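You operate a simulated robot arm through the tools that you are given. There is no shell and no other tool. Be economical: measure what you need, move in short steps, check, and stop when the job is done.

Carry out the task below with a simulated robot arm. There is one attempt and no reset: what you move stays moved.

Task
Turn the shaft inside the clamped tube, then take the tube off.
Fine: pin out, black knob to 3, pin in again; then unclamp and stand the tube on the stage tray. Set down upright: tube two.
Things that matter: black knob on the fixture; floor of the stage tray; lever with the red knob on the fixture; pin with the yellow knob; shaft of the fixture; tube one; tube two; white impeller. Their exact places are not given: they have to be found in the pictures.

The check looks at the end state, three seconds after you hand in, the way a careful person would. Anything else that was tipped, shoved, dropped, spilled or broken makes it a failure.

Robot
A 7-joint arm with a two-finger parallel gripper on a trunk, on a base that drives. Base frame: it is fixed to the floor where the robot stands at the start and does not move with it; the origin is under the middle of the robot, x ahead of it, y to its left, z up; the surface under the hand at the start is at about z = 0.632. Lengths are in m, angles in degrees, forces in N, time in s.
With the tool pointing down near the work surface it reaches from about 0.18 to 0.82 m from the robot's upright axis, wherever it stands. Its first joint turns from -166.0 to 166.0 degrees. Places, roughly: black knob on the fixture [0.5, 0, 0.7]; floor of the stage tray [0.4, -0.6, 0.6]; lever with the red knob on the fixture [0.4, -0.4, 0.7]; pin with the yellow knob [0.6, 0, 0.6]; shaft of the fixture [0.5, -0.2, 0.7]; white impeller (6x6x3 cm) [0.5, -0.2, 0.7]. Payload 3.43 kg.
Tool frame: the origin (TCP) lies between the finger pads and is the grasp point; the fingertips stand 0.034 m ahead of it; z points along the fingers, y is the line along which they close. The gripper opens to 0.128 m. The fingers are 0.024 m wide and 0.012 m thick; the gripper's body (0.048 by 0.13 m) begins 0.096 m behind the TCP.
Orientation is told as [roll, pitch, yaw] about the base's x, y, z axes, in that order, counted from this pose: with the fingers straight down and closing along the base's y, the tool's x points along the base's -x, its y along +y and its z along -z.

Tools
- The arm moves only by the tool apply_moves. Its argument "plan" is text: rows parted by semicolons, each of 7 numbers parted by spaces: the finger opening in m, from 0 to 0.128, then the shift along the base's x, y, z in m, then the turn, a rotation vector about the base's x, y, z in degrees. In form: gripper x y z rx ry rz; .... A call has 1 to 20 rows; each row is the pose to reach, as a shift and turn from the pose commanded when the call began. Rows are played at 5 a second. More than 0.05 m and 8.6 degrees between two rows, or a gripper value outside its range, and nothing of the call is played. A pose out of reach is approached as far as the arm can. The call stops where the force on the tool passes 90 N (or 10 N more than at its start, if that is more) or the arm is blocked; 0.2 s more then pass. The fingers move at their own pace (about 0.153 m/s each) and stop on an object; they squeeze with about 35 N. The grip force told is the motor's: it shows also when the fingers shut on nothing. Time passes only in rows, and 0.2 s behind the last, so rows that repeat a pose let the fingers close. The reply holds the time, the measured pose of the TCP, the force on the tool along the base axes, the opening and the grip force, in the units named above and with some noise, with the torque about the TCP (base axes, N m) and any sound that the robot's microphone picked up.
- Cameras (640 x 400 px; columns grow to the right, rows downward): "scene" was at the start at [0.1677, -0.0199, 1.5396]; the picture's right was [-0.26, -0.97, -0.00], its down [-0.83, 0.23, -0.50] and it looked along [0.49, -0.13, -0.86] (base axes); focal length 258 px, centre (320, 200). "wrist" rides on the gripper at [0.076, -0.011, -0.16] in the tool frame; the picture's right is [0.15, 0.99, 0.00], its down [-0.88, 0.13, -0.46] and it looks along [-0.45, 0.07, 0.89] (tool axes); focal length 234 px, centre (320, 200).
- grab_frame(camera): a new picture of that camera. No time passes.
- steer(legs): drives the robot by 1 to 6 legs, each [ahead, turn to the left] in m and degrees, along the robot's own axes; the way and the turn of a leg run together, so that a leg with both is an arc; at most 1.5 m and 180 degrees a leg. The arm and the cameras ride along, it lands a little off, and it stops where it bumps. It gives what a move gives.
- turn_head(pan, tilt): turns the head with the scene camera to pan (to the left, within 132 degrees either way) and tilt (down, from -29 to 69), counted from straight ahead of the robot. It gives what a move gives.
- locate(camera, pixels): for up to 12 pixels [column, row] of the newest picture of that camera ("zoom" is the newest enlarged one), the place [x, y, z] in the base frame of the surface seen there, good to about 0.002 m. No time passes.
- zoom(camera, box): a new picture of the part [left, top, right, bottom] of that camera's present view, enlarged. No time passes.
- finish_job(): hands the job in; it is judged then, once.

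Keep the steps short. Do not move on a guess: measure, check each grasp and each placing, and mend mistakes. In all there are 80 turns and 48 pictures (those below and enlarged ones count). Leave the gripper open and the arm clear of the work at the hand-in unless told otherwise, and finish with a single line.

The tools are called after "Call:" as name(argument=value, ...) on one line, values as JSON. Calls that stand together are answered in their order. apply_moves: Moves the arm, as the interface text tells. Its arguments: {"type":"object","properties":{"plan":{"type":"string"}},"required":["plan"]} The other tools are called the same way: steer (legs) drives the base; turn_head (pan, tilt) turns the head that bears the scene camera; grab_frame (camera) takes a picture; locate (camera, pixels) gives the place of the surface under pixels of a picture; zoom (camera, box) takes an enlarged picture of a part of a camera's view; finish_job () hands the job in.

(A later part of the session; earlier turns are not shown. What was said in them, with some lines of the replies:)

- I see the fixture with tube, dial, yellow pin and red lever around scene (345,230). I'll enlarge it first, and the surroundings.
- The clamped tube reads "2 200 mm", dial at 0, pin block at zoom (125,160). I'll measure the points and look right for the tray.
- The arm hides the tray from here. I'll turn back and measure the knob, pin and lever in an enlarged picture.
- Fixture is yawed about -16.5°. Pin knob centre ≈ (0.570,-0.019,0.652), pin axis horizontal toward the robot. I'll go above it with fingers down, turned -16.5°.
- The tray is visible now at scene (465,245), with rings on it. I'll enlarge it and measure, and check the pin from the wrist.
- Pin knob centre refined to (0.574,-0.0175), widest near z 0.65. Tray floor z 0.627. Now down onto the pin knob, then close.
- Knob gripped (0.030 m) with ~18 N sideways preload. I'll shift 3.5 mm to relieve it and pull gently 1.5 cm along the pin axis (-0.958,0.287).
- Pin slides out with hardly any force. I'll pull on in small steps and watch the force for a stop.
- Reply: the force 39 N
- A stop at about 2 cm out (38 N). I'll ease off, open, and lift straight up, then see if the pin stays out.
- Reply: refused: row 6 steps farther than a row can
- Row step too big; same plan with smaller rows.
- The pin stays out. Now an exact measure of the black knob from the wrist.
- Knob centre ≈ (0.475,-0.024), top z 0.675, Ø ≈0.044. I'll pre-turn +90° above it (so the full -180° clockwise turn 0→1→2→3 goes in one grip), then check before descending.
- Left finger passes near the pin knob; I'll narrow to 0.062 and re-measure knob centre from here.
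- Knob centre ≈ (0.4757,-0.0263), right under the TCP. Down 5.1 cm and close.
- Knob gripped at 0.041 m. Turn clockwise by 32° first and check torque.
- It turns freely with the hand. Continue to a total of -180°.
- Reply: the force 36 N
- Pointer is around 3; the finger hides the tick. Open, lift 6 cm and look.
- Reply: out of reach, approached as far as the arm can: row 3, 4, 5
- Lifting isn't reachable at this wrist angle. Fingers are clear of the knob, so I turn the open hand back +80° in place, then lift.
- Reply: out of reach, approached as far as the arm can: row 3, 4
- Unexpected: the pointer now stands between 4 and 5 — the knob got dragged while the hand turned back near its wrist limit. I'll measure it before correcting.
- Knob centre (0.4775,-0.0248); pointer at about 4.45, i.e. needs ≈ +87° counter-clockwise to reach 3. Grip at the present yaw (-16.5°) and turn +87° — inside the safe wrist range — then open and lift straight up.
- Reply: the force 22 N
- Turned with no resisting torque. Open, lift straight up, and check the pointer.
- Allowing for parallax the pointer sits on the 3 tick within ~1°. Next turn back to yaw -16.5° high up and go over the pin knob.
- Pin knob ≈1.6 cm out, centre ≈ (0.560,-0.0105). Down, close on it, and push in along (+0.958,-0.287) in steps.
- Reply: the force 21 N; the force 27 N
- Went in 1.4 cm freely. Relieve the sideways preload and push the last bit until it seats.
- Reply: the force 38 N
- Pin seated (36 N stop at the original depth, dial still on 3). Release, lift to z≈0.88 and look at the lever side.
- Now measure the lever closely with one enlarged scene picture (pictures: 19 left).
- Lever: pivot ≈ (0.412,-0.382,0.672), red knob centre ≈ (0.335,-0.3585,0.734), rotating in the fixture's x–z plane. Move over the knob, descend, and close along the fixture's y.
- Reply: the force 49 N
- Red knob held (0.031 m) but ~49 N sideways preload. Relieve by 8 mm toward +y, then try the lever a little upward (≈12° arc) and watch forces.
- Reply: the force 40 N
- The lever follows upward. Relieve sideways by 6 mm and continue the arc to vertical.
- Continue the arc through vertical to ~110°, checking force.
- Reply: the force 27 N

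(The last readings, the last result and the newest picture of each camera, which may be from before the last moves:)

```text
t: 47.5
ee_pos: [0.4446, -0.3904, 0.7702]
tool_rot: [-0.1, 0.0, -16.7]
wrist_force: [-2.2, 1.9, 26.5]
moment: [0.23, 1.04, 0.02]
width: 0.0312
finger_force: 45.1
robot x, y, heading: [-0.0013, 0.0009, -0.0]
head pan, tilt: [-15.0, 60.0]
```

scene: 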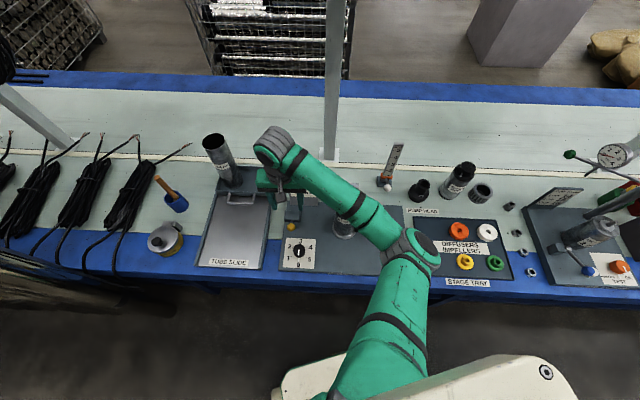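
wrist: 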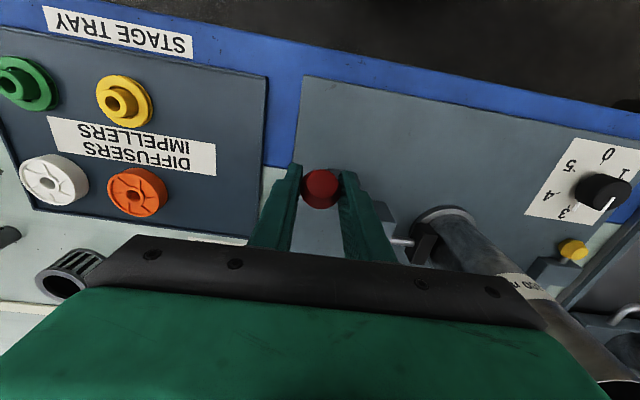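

No stop yet. Continue toward ~135°.

Call:
apply_moves(plan="0 0.0085 -0.0025 -0.001 0 0 0; 0 0.0160 -0.0047 -0.006 0 0 0; 0 0.023 -0.0069 -0.011 0 0 0; 0 0.0298 -0.009 -0.016 0 0 0; 0 0.0298 -0.009 -0.016 0 0 0")

Call:
grab_frame(camera="wrist")

```text
t: 48.7
ee_pos: [0.4751, -0.3955, 0.7512]
tool_rot: [0.1, 0.0, -16.5]
wrist_force: [-0.5, -0.1, -0.8]
moment: [-0.02, -0.01, -0.01]
width: 0.0
finger_force: 33.0
robot x, y, heading: [-0.0016, -0.0016, 0.2]
head pan, tilt: [-15.0, 60.0]
```

```text
14 pictures are left
```

wrist: 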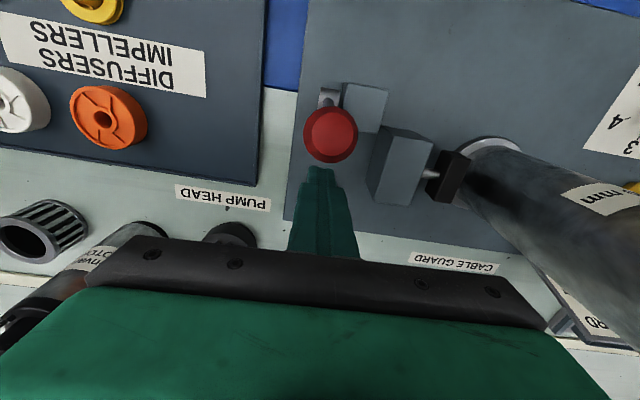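

The knob slipped from the fingers — perhaps the lever's stop. Enlarge to see lever and pad gap.

Call:
zoom(camera="wrist", box=[290, 60, 570, 235])

Call:
locate(camera="zoom", pixels=[[90, 155], [90, 190], [90, 85], [170, 85], [280, 170], [360, 240], [390, 270], [420, 230], [90, 175], [60, 175], [120, 175], [430, 320]])

```text
2.29 times, centred on (430, 148) of wrist
```

zoom: 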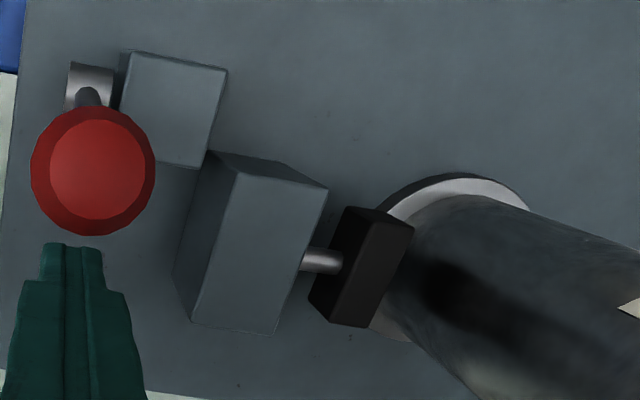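

```text
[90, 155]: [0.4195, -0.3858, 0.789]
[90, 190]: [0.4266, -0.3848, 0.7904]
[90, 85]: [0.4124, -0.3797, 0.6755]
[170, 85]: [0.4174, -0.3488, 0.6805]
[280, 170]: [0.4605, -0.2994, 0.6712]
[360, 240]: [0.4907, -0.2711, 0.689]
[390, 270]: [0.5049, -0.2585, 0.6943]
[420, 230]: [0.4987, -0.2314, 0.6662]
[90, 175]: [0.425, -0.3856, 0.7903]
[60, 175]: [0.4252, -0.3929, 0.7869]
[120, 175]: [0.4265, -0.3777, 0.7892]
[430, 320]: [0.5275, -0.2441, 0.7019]
```

Lever knob now at (0.424,-0.386,0.776), ~97°, pad looks retracted ~1 cm. To make sure it is at its end stop, I'll go over it to the robot side and nudge it away with closed fingers.

Call:
apply_moves(plan="0 0 0 0.045 0 0 0; 0 0 0 0.09 0 0 0; 0 -0.045 0.011 0.09 0 0 0; 0 -0.085 0.021 0.09 0 0 0; 0 -0.1086 0.0265 0.09 0 0 0; 0 -0.1086 0.0265 0.06 0 0 0; 0 -0.1086 0.0265 0.039 0 0 0; 0 -0.0894 0.0207 0.039 0 0 0; 0 -0.0798 0.0179 0.039 0 0 0; 0 -0.0798 0.0179 0.039 0 0 0")

Call:
apply_moves(plan="0 0.0048 -0.0014 0 0 0 0; 0 0.0096 -0.0029 0 0 0 0; 0 0.0144 -0.0043 0 0 0 0; 0 0.0144 -0.0043 0 0 0 0")

```text
t: 50.9
ee_pos: [0.3954, -0.3799, 0.7901]
tool_rot: [0.0, 0.0, -16.5]
wrist_force: [0.6, 0.1, 0.2]
moment: [0.0, -0.04, -0.04]
width: 0.0
finger_force: 32.4
robot x, y, heading: [-0.0002, -0.0024, -0.2]
head pan, tilt: [-15.0, 60.0]
```

```text
t: 51.9
ee_pos: [0.4089, -0.3847, 0.7899]
tool_rot: [0.0, 0.1, -16.7]
wrist_force: [0.1, -0.5, 0.3]
moment: [0.01, 0.05, 0.01]
width: 0.0
finger_force: 32.6
robot x, y, heading: [-0.0006, 0.0011, -0.2]
head pan, tilt: [-15.0, 60.0]
```

No force although the fingers should be at the knob. Look.

Call:
grab_frame(camera="wrist")

```text
12 pictures are left
```

wrist: 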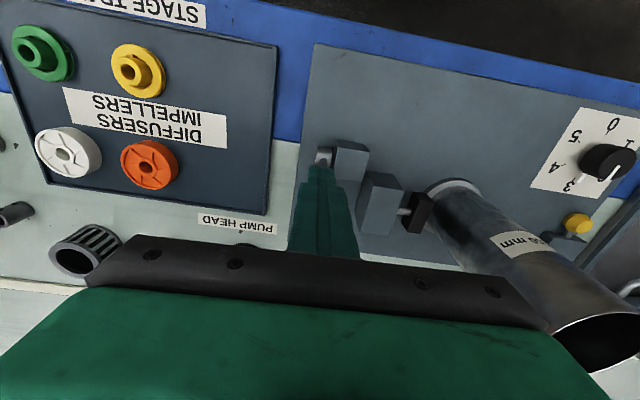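

The knob is hidden behind the fingers. Keep pushing gently until resistance shows.

Call:
apply_moves(plan="0 0.0067 -0.002 0 0 0 0; 0 0.0134 -0.004 0 0 0 0; 0 0.0201 -0.006 0 0 0 0; 0 0.0201 -0.006 0 0 0 0")

Call:
apply_moves(plan="0 0.0067 -0.002 -0.001 0 0 0; 0 0.0134 -0.004 -0.002 0 0 0; 0 0.0201 -0.006 -0.004 0 0 0; 0 0.0201 -0.006 -0.004 0 0 0")

```text
t: 52.9
ee_pos: [0.4272, -0.3886, 0.7908]
tool_rot: [0.1, 0.4, -16.5]
wrist_force: [-39.9, 18.3, 11.3]
moment: [0.66, 0.73, 0.16]
width: 0.0002
finger_force: 33.2
robot x, y, heading: [-0.0013, -0.0017, 0.2]
head pan, tilt: [-15.0, 60.0]
```

```text
t: 53.4
ee_pos: [0.4271, -0.3892, 0.7896]
tool_rot: [0.2, 1.6, -16.8]
wrist_force: [-29.1, 11.5, 8.8]
moment: [0.38, 0.47, 0.09]
width: 0.0
finger_force: 33.1
robot x, y, heading: [-0.001, 0.0018, -0.1]
head pan, tilt: [-15.0, 60.0]
stopped in row 2: the force on the tool passed its limit at 102 N (the readings are from after the stop); the commanded pose is now the measured one
```

Firm stop felt: lever fully open. Use this wrist picture to locate free room at the tray's near edge (right of orange/yellow) and the tube.

Call:
locate(camera="wrist", pixels=[[230, 100], [215, 140], [262, 60], [258, 190], [178, 165], [165, 72], [225, 175], [270, 50], [266, 205], [200, 75], [150, 150], [138, 65]])

Call:
apply_moves(plan="0 -0.03 0.009 0 0 0 0; 0 -0.05 0.015 0.03 0 0 0; 0 -0.06 0.02 0.07 0 0 0; 0 -0.06 0.02 0.115 0 0 0; 0 -0.06 0.02 0.16 0 0 0; 0.05 -0.06 -0.025 0.18 0 0 0; 0.09 -0.06 -0.07 0.19 0 0 0; 0.11 -0.06 -0.11 0.2 0 0 0; 0.11 -0.06 -0.15 0.21 0 0 0; 0.11 -0.06 -0.15 0.21 0 0 0")

Call:
grab_frame(camera="scene")

```text
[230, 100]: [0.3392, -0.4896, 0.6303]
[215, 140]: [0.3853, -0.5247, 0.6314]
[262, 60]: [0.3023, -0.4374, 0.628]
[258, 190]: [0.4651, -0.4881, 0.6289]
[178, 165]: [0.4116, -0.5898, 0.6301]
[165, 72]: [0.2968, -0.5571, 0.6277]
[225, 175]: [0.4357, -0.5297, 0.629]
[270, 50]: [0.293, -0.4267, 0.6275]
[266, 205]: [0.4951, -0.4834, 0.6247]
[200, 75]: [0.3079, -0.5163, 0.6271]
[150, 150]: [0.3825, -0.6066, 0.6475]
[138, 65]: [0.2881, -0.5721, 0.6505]
```

```text
t: 55.5
ee_pos: [0.3695, -0.5401, 0.9961]
tool_rot: [0.1, 1.3, -16.7]
wrist_force: [0.4, -0.9, -0.9]
moment: [0.0, 0.03, 0.02]
width: 0.1101
finger_force: 0.1
robot x, y, heading: [-0.0005, -0.0007, 0.1]
head pan, tilt: [-15.0, 60.0]
```

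```text
11 pictures are left
```

scene: 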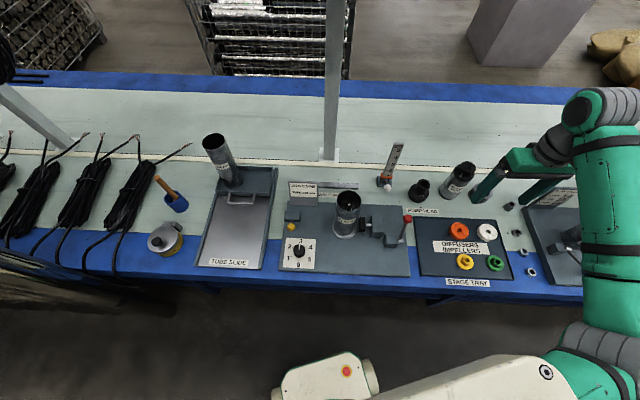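

Lever is up and open. Free spot on the tray at ≈(0.429,-0.525), clear of orange ring, label and edge. Now measure the tube exactly.

Call:
zoom(camera="scene", box=[320, 180, 420, 250])

Call:
locate(camera="zoom", pixels=[[179, 70], [96, 95], [176, 122], [97, 125], [160, 150], [240, 104], [165, 160], [155, 200], [172, 112], [110, 335], [150, 350], [225, 330]])

```text
5.71 times, centred on (370, 215) of scene
```

zoom: 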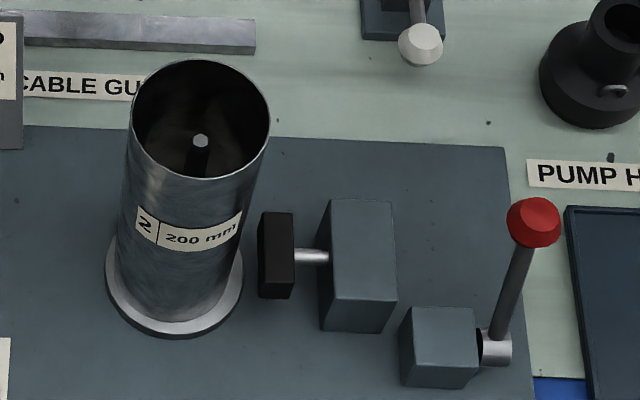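

```text
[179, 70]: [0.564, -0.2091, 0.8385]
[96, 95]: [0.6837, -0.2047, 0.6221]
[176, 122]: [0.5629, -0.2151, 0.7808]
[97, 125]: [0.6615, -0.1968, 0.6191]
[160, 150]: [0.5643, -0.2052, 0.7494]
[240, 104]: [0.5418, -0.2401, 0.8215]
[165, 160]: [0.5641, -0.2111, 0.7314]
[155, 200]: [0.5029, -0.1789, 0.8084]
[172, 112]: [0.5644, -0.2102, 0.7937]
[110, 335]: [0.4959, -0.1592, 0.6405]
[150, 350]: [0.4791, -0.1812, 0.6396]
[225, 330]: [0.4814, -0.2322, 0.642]
```

Tube Ø ≈ 0.076, top z ≈0.839; pad has drawn well clear. A few more points for its axis.

Call:
locate(camera="zoom", pixels=[[200, 141], [190, 182], [150, 172], [235, 172], [255, 160], [140, 160], [255, 100], [140, 100], [220, 70], [195, 145], [165, 335], [130, 250]])

```text
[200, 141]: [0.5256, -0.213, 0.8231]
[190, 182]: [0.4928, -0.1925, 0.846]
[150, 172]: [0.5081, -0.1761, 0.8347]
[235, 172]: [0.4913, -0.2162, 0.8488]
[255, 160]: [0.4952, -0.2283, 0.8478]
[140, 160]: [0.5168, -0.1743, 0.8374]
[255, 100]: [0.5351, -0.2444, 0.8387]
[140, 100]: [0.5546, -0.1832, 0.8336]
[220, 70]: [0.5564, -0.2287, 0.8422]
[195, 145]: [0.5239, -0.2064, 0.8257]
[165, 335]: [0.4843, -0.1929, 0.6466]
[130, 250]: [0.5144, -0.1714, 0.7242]
```

Tube axis ≈ (0.528,-0.2085), R 0.038; shaft tip z≈0.824, so it must rise >0.19 m. Move above the tube, level the tool (pitch 1.3°), opening 0.11.

Call:
apply_moves(plan="0.11 0.02 0.042 0 0 -0.3 0; 0.11 0.04 0.084 0 0 -0.7 0; 0.11 0.06 0.126 0 0 -1 0; 0.11 0.08 0.168 0 0 -1.4 0; 0.11 0.1 0.21 0 0 -1.4 0; 0.11 0.12 0.252 0 0 -1.4 0; 0.11 0.14 0.294 0 0 -1.4 0; 0.11 0.1585 0.3316 0 0 -1.4 0; 0.11 0.1585 0.3316 -0.04 0 -1.4 0; 0.11 0.1585 0.3316 -0.04 0 -1.4 0")

Call:
grab_frame(camera="wrist")

```text
t: 57.8
ee_pos: [0.5265, -0.2079, 0.9586]
tool_rot: [0.6, 0.0, -16.6]
wrist_force: [0.4, 0.7, -0.7]
moment: [0.03, 0.01, 0.0]
width: 0.1098
finger_force: 0.0
robot x, y, heading: [-0.0021, 0.0021, 0.1]
head pan, tilt: [-15.0, 60.0]
```

```text
9 pictures are left
```

wrist: 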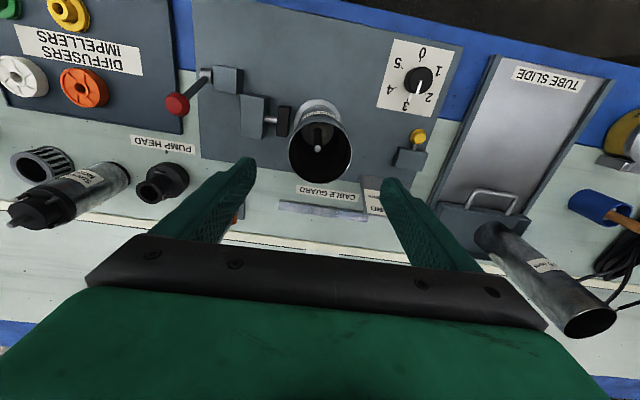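

The tube is centred at column 320. Confirm its rim centre from here.

Call:
locate(camera="wrist", pixels=[[290, 152], [350, 152], [320, 178], [320, 122], [318, 148], [300, 170], [341, 170]])

```text
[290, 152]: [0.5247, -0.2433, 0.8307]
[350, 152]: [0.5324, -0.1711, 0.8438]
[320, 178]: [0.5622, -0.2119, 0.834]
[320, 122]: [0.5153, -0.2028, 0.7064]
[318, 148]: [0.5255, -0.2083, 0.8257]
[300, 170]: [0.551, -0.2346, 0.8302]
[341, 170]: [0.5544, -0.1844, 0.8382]
```

Axis confirmed at (0.528,-0.208). Descend to z≈0.80 and close.

Call:
apply_moves(plan="0.11 0.0015 -0.0003 -0.045 -0.6 0 0; 0.11 0.0015 -0.0003 -0.09 -0.6 0 0; 0.11 0.0015 -0.0003 -0.125 -0.6 0 0; 0.11 0.0015 -0.0003 -0.158 -0.6 0 0; 0.11 0.0015 -0.0003 -0.158 -0.6 0 0; 0.07 0.0015 -0.0003 -0.158 -0.6 0 0; 0.05 0.0015 -0.0003 -0.158 -0.6 0 0; 0.05 0.0015 -0.0003 -0.158 -0.6 0 0")

```text
t: 59.5
ee_pos: [0.5294, -0.2092, 0.8007]
tool_rot: [0.1, -0.2, -16.6]
wrist_force: [-0.3, 0.1, 0.5]
moment: [-0.01, -0.04, -0.01]
width: 0.0786
finger_force: 35.4
robot x, y, heading: [0.0027, 0.001, 0.2]
head pan, tilt: [-15.0, 60.0]
```

Tube gripped cleanly (0.0786 m, no side force). Lift 3 cm first and read the force.

Call:
apply_moves(plan="0.04 0 0 0.005 0 0 0; 0.04 0 0 0.012 0 0 0; 0.04 0 0 0.02 0 0 0; 0.04 0 0 0.03 0 0 0; 0.04 0 0 0.03 0 0 0")

Call:
zoom(camera="scene", box=[280, 160, 420, 280])

```text
t: 60.8
ee_pos: [0.5279, -0.2089, 0.831]
tool_rot: [0.0, -0.2, -16.6]
wrist_force: [0.3, 0.2, -5.3]
moment: [0.02, -0.03, 0.0]
width: 0.0787
finger_force: 35.2
robot x, y, heading: [-0.0002, 0.0017, 0.0]
head pan, tilt: [-15.0, 60.0]
```

```text
3.33 times, centred on (350, 220) of scene
```

zoom: 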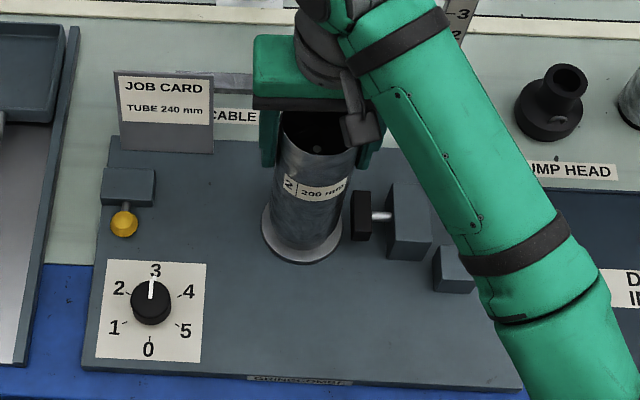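

Weight ≈5 N; the tube comes up free. Lift on to z≈1.03 so its foot clears the shaft (0.825).

Call:
apply_moves(plan="0.04 0 0 0.025 0 0 0; 0.04 0 0 0.05 0 0 0; 0.04 0 0 0.075 0 0 0; 0.04 0 0 0.1 0 0 0; 0.04 0 0 0.125 0 0 0; 0.04 0 0 0.15 0 0 0; 0.04 0 0 0.175 0 0 0; 0.04 0 0 0.205 0 0 0; 0.04 0 0 0.205 0 0 0")

Call:
grab_frame(camera="scene")

```text
t: 62.8
ee_pos: [0.5327, -0.2087, 1.0359]
tool_rot: [-0.1, -0.1, -16.5]
wrist_force: [0.1, -0.1, -4.2]
moment: [0.0, -0.03, 0.02]
width: 0.0788
finger_force: 35.0
robot x, y, heading: [-0.0006, 0.0004, -0.0]
head pan, tilt: [-15.0, 60.0]
```

```text
7 pictures are left
```

scene: 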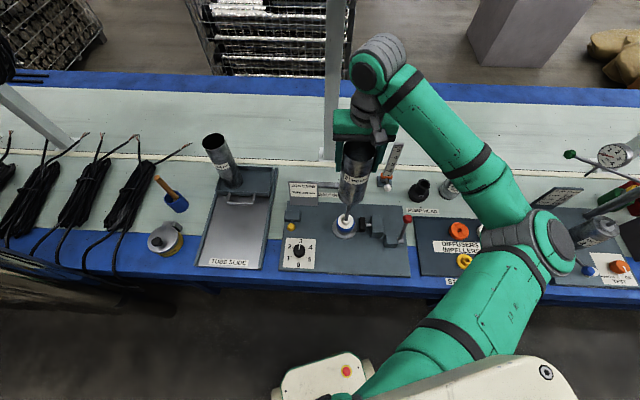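

Tube is off; shaft with white impeller stays. Carry it across to above (0.429,-0.525).

Call:
apply_moves(plan="0.04 -0.005 -0.016 0.005 0 0 0; 0.04 -0.016 -0.05 0.01 0 0 0; 0.04 -0.027 -0.085 0.01 0 0 0; 0.04 -0.038 -0.12 0.01 0 0 0; 0.04 -0.049 -0.155 0.01 0 0 0; 0.04 -0.06 -0.19 0.01 0 0 0; 0.04 -0.071 -0.225 0.01 0 0 0; 0.04 -0.082 -0.26 0.01 0 0 0; 0.04 -0.092 -0.293 0.01 0 0 0; 0.04 -0.0997 -0.3165 0.01 0 0 0; 0.04 -0.0997 -0.3165 0.01 0 0 0")

Call:
apply_moves(plan="0.04 0 0 -0.04 0 0 0; 0.04 0 0 -0.08 0 0 0; 0.04 0 0 -0.12 0 0 0; 0.04 0 0 -0.16 0 0 0; 0.04 0 0 -0.19 0 0 0; 0.04 0 0 -0.19 0 0 0")

Call:
grab_frame(camera="wrist")

```text
t: 65.2
ee_pos: [0.4305, -0.5249, 1.0461]
tool_rot: [0.0, -0.1, -16.6]
wrist_force: [-0.9, 0.1, -4.1]
moment: [0.03, -0.01, -0.02]
width: 0.0787
finger_force: 34.9
robot x, y, heading: [-0.0012, -0.002, -0.1]
head pan, tilt: [-15.0, 60.0]
```

```text
t: 66.5
ee_pos: [0.4309, -0.5274, 0.8562]
tool_rot: [0.0, -0.3, -16.6]
wrist_force: [-0.6, 0.0, -3.7]
moment: [0.0, -0.03, 0.01]
width: 0.0784
finger_force: 35.4
robot x, y, heading: [-0.0029, -0.0015, -0.1]
head pan, tilt: [-15.0, 60.0]
```

```text
6 pictures are left
```

wrist: 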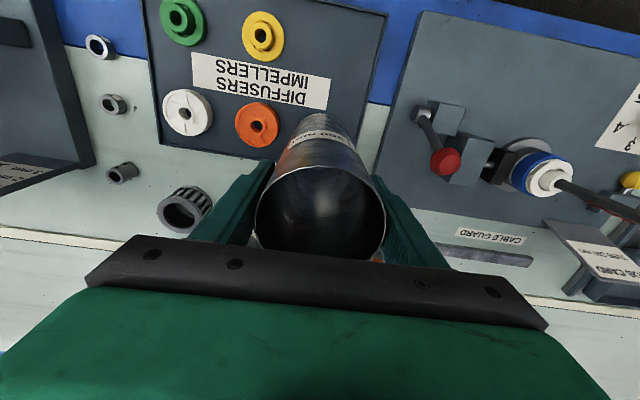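

Tube hangs above the tray's back corner. Check clearances around it: orange ring edge, tray back edge and right edge.

Call:
locate(camera="wrist", pixels=[[277, 125], [262, 148], [375, 80], [368, 120], [362, 145], [362, 158], [270, 155], [385, 20], [220, 150], [300, 122], [350, 125]])

```text
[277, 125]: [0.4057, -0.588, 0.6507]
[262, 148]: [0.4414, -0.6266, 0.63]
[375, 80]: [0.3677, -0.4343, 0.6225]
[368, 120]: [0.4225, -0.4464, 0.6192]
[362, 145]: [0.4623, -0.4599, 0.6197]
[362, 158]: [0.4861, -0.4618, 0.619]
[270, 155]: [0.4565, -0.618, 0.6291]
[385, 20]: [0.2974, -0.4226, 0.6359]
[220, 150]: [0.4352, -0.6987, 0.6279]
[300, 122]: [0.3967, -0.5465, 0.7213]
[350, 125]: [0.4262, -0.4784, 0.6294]
```

Margins ≈2 cm to edge and ≈2.8 cm to the orange ring: fine. Lower to just above the floor, then feel for contact.

Call:
apply_moves(plan="0.04 0 0 -0.02 0 0 0; 0.04 0 0 -0.04 0 0 0; 0.04 0 0 -0.052 0 0 0; 0.04 0 0 -0.058 0 0 0; 0.04 0 0 -0.062 0 0 0; 0.04 0 0 -0.064 0 0 0; 0.04 0 0 -0.064 0 0 0")

Call:
apply_moves(plan="0.04 0 0 -0.002 0 0 0; 0.04 0 0 -0.004 0 0 0; 0.04 0 0 -0.004 0 0 0")

```text
t: 68.2
ee_pos: [0.43, -0.5266, 0.7925]
tool_rot: [0.0, -0.1, -16.6]
wrist_force: [0.0, 0.1, -6.4]
moment: [0.0, -0.01, 0.03]
width: 0.0782
finger_force: 35.0
robot x, y, heading: [-0.0016, 0.0025, 0.0]
head pan, tilt: [-15.0, 60.0]
```

```text
t: 69.0
ee_pos: [0.4291, -0.526, 0.7887]
tool_rot: [0.0, -0.2, -16.6]
wrist_force: [-0.6, -0.8, -4.6]
moment: [0.01, -0.01, -0.01]
width: 0.0786
finger_force: 34.7
robot x, y, heading: [0.0009, 0.0024, 0.0]
head pan, tilt: [-15.0, 60.0]
```

Not touching yet (still -4.6 N). A few more small steps.

Call:
apply_moves(plan="0.04 0 0 -0.0015 0 0 0; 0.04 0 0 -0.003 0 0 0; 0.04 0 0 -0.003 0 0 0")

```text
t: 69.8
ee_pos: [0.4289, -0.5252, 0.7853]
tool_rot: [0.1, -0.2, -16.7]
wrist_force: [-0.2, 0.6, -5.1]
moment: [0.0, -0.02, -0.02]
width: 0.0783
finger_force: 35.4
robot x, y, heading: [-0.0013, -0.0012, -0.1]
head pan, tilt: [-15.0, 60.0]
```

Call:
apply_moves(plan="0.04 0 0 -0.0015 0 0 0; 0.04 0 0 -0.003 0 0 0; 0.04 0 0 -0.003 0 0 0")

```text
t: 70.5
ee_pos: [0.4303, -0.5254, 0.7809]
tool_rot: [0.0, -0.1, -16.6]
wrist_force: [0.8, -0.6, -4.3]
moment: [-0.02, -0.03, -0.01]
width: 0.0788
finger_force: 35.1
robot x, y, heading: [-0.0005, 0.0005, 0.1]
head pan, tilt: [-15.0, 60.0]
```

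Still hanging free; the seat was likely a raised flange (z≈0.65), so contact is expected near 0.778.

Call:
apply_moves(plan="0.04 0 0 -0.001 0 0 0; 0.04 0 0 -0.002 0 0 0; 0.04 0 0 -0.003 0 0 0; 0.04 0 0 -0.003 0 0 0")

```text
t: 71.5
ee_pos: [0.4298, -0.5249, 0.7803]
tool_rot: [-0.1, -0.3, -16.5]
wrist_force: [0.1, 2.0, 8.7]
moment: [0.63, 0.35, -0.08]
width: 0.0785
finger_force: 35.3
robot x, y, heading: [-0.0002, 0.0041, 0.1]
head pan, tilt: [-15.0, 60.0]
```

Contact: force went to +8.7 N. Look before releasing.

Call:
zoom(camera="scene", box=[380, 160, 520, 300])

```text
2.86 times, centred on (450, 230) of scene
```

zoom: 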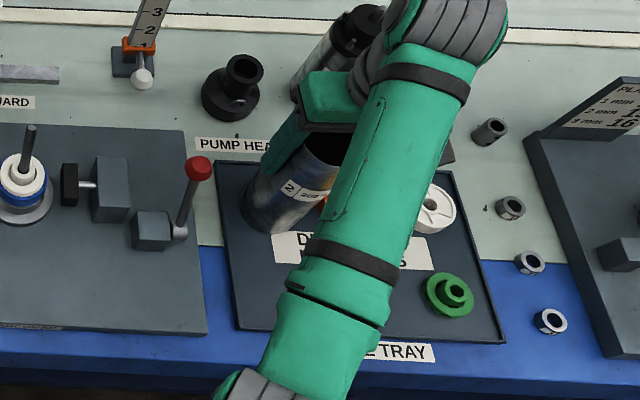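

Tube stands on bare tray floor, clear of the label and lip. Open the fingers and wait, then rise straight.

Call:
apply_moves(plan="0.085 0 0 0 0 0 0; 0.095 0 0 0 0 0 0; 0.11 0 0 0 0 0 0; 0.11 0 0 0 0 0 0; 0.11 0 0 0.03 0 0 0; 0.11 0 0 0.07 0 0 0; 0.11 0 0 0.115 0 0 0; 0.11 0 0 0.16 0 0 0; 0.11 0 0 0.2 0 0 0; 0.11 0 0 0.2 0 0 0")

Call:
grab_frame(camera="wrist")

```text
t: 73.8
ee_pos: [0.4312, -0.5254, 0.9813]
tool_rot: [-0.1, -0.2, -16.6]
wrist_force: [-0.3, -0.3, 0.3]
moment: [0.02, -0.04, 0.0]
width: 0.1101
finger_force: 0.0
robot x, y, heading: [0.0006, -0.0005, 0.3]
head pan, tilt: [-15.0, 60.0]
```

```text
4 pictures are left
```

wrist: 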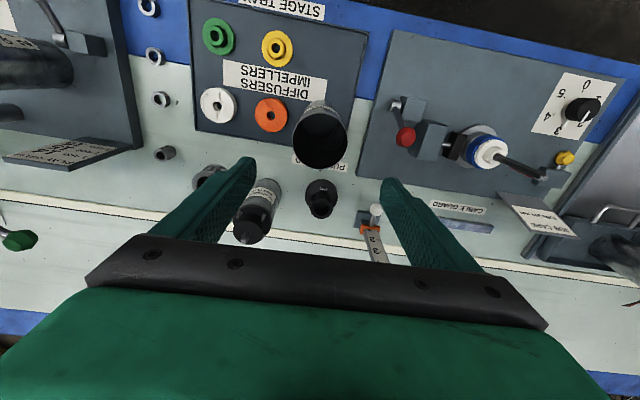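

Tube two stands upright on its own. Move the arm up and aside, then a last check of dial and pin.

Call:
apply_moves(plan="0.11 0 0 0.04 0 0 0; 0.11 0 0 0.08 0 0 0; 0.11 -0.03 0.01 0.11 0 0 0; 0.11 -0.07 0.02 0.12 0 0 0; 0.11 -0.11 0.02 0.12 0 0 0; 0.11 -0.11 0.02 0.12 0 0 0")

Call:
zoom(camera="scene", box=[270, 170, 430, 290])

Call:
grab_frame(camera="scene")

```text
t: 75.2
ee_pos: [0.321, -0.5071, 1.101]
tool_rot: [0.1, -0.2, -16.6]
wrist_force: [0.2, -0.3, -0.4]
moment: [0.01, 0.02, -0.01]
width: 0.1101
finger_force: 0.1
robot x, y, heading: [0.0008, 0.002, -0.2]
head pan, tilt: [-15.0, 60.0]
```

```text
3.33 times, centred on (350, 230) of scene
```

zoom: 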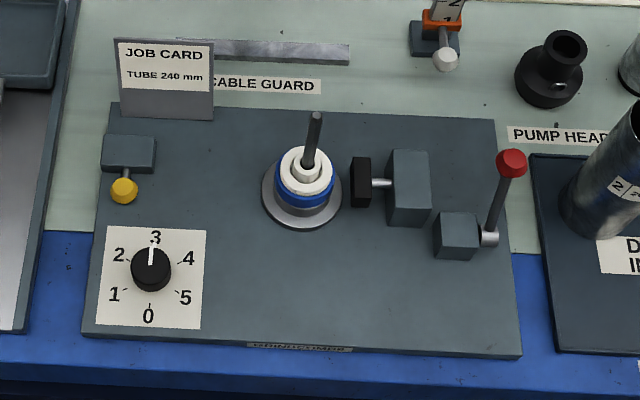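

```text
2 pictures are left
```

scene: 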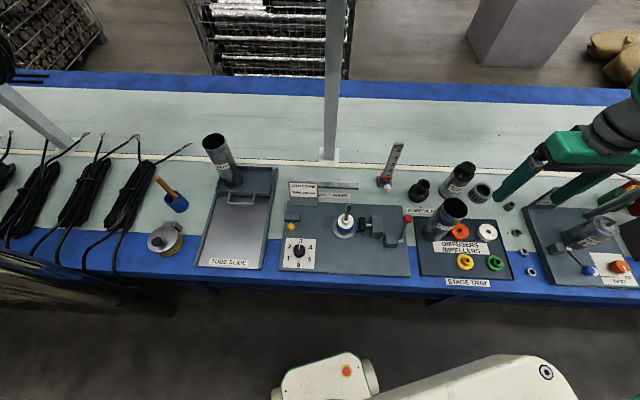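

Dial on 3, pin in as at the start, lever open, tube two upright on the tray, nothing else disturbed. Handing in.

Call:
finish_job()

```text
The job is handed in.
```

The black knob is on 3, the pin is back in, the clamp is open, and tube two stands upright on the stage tray; on the way the knob was once dragged to about 4.5 and I turned it back to 3 before putting the pin in.
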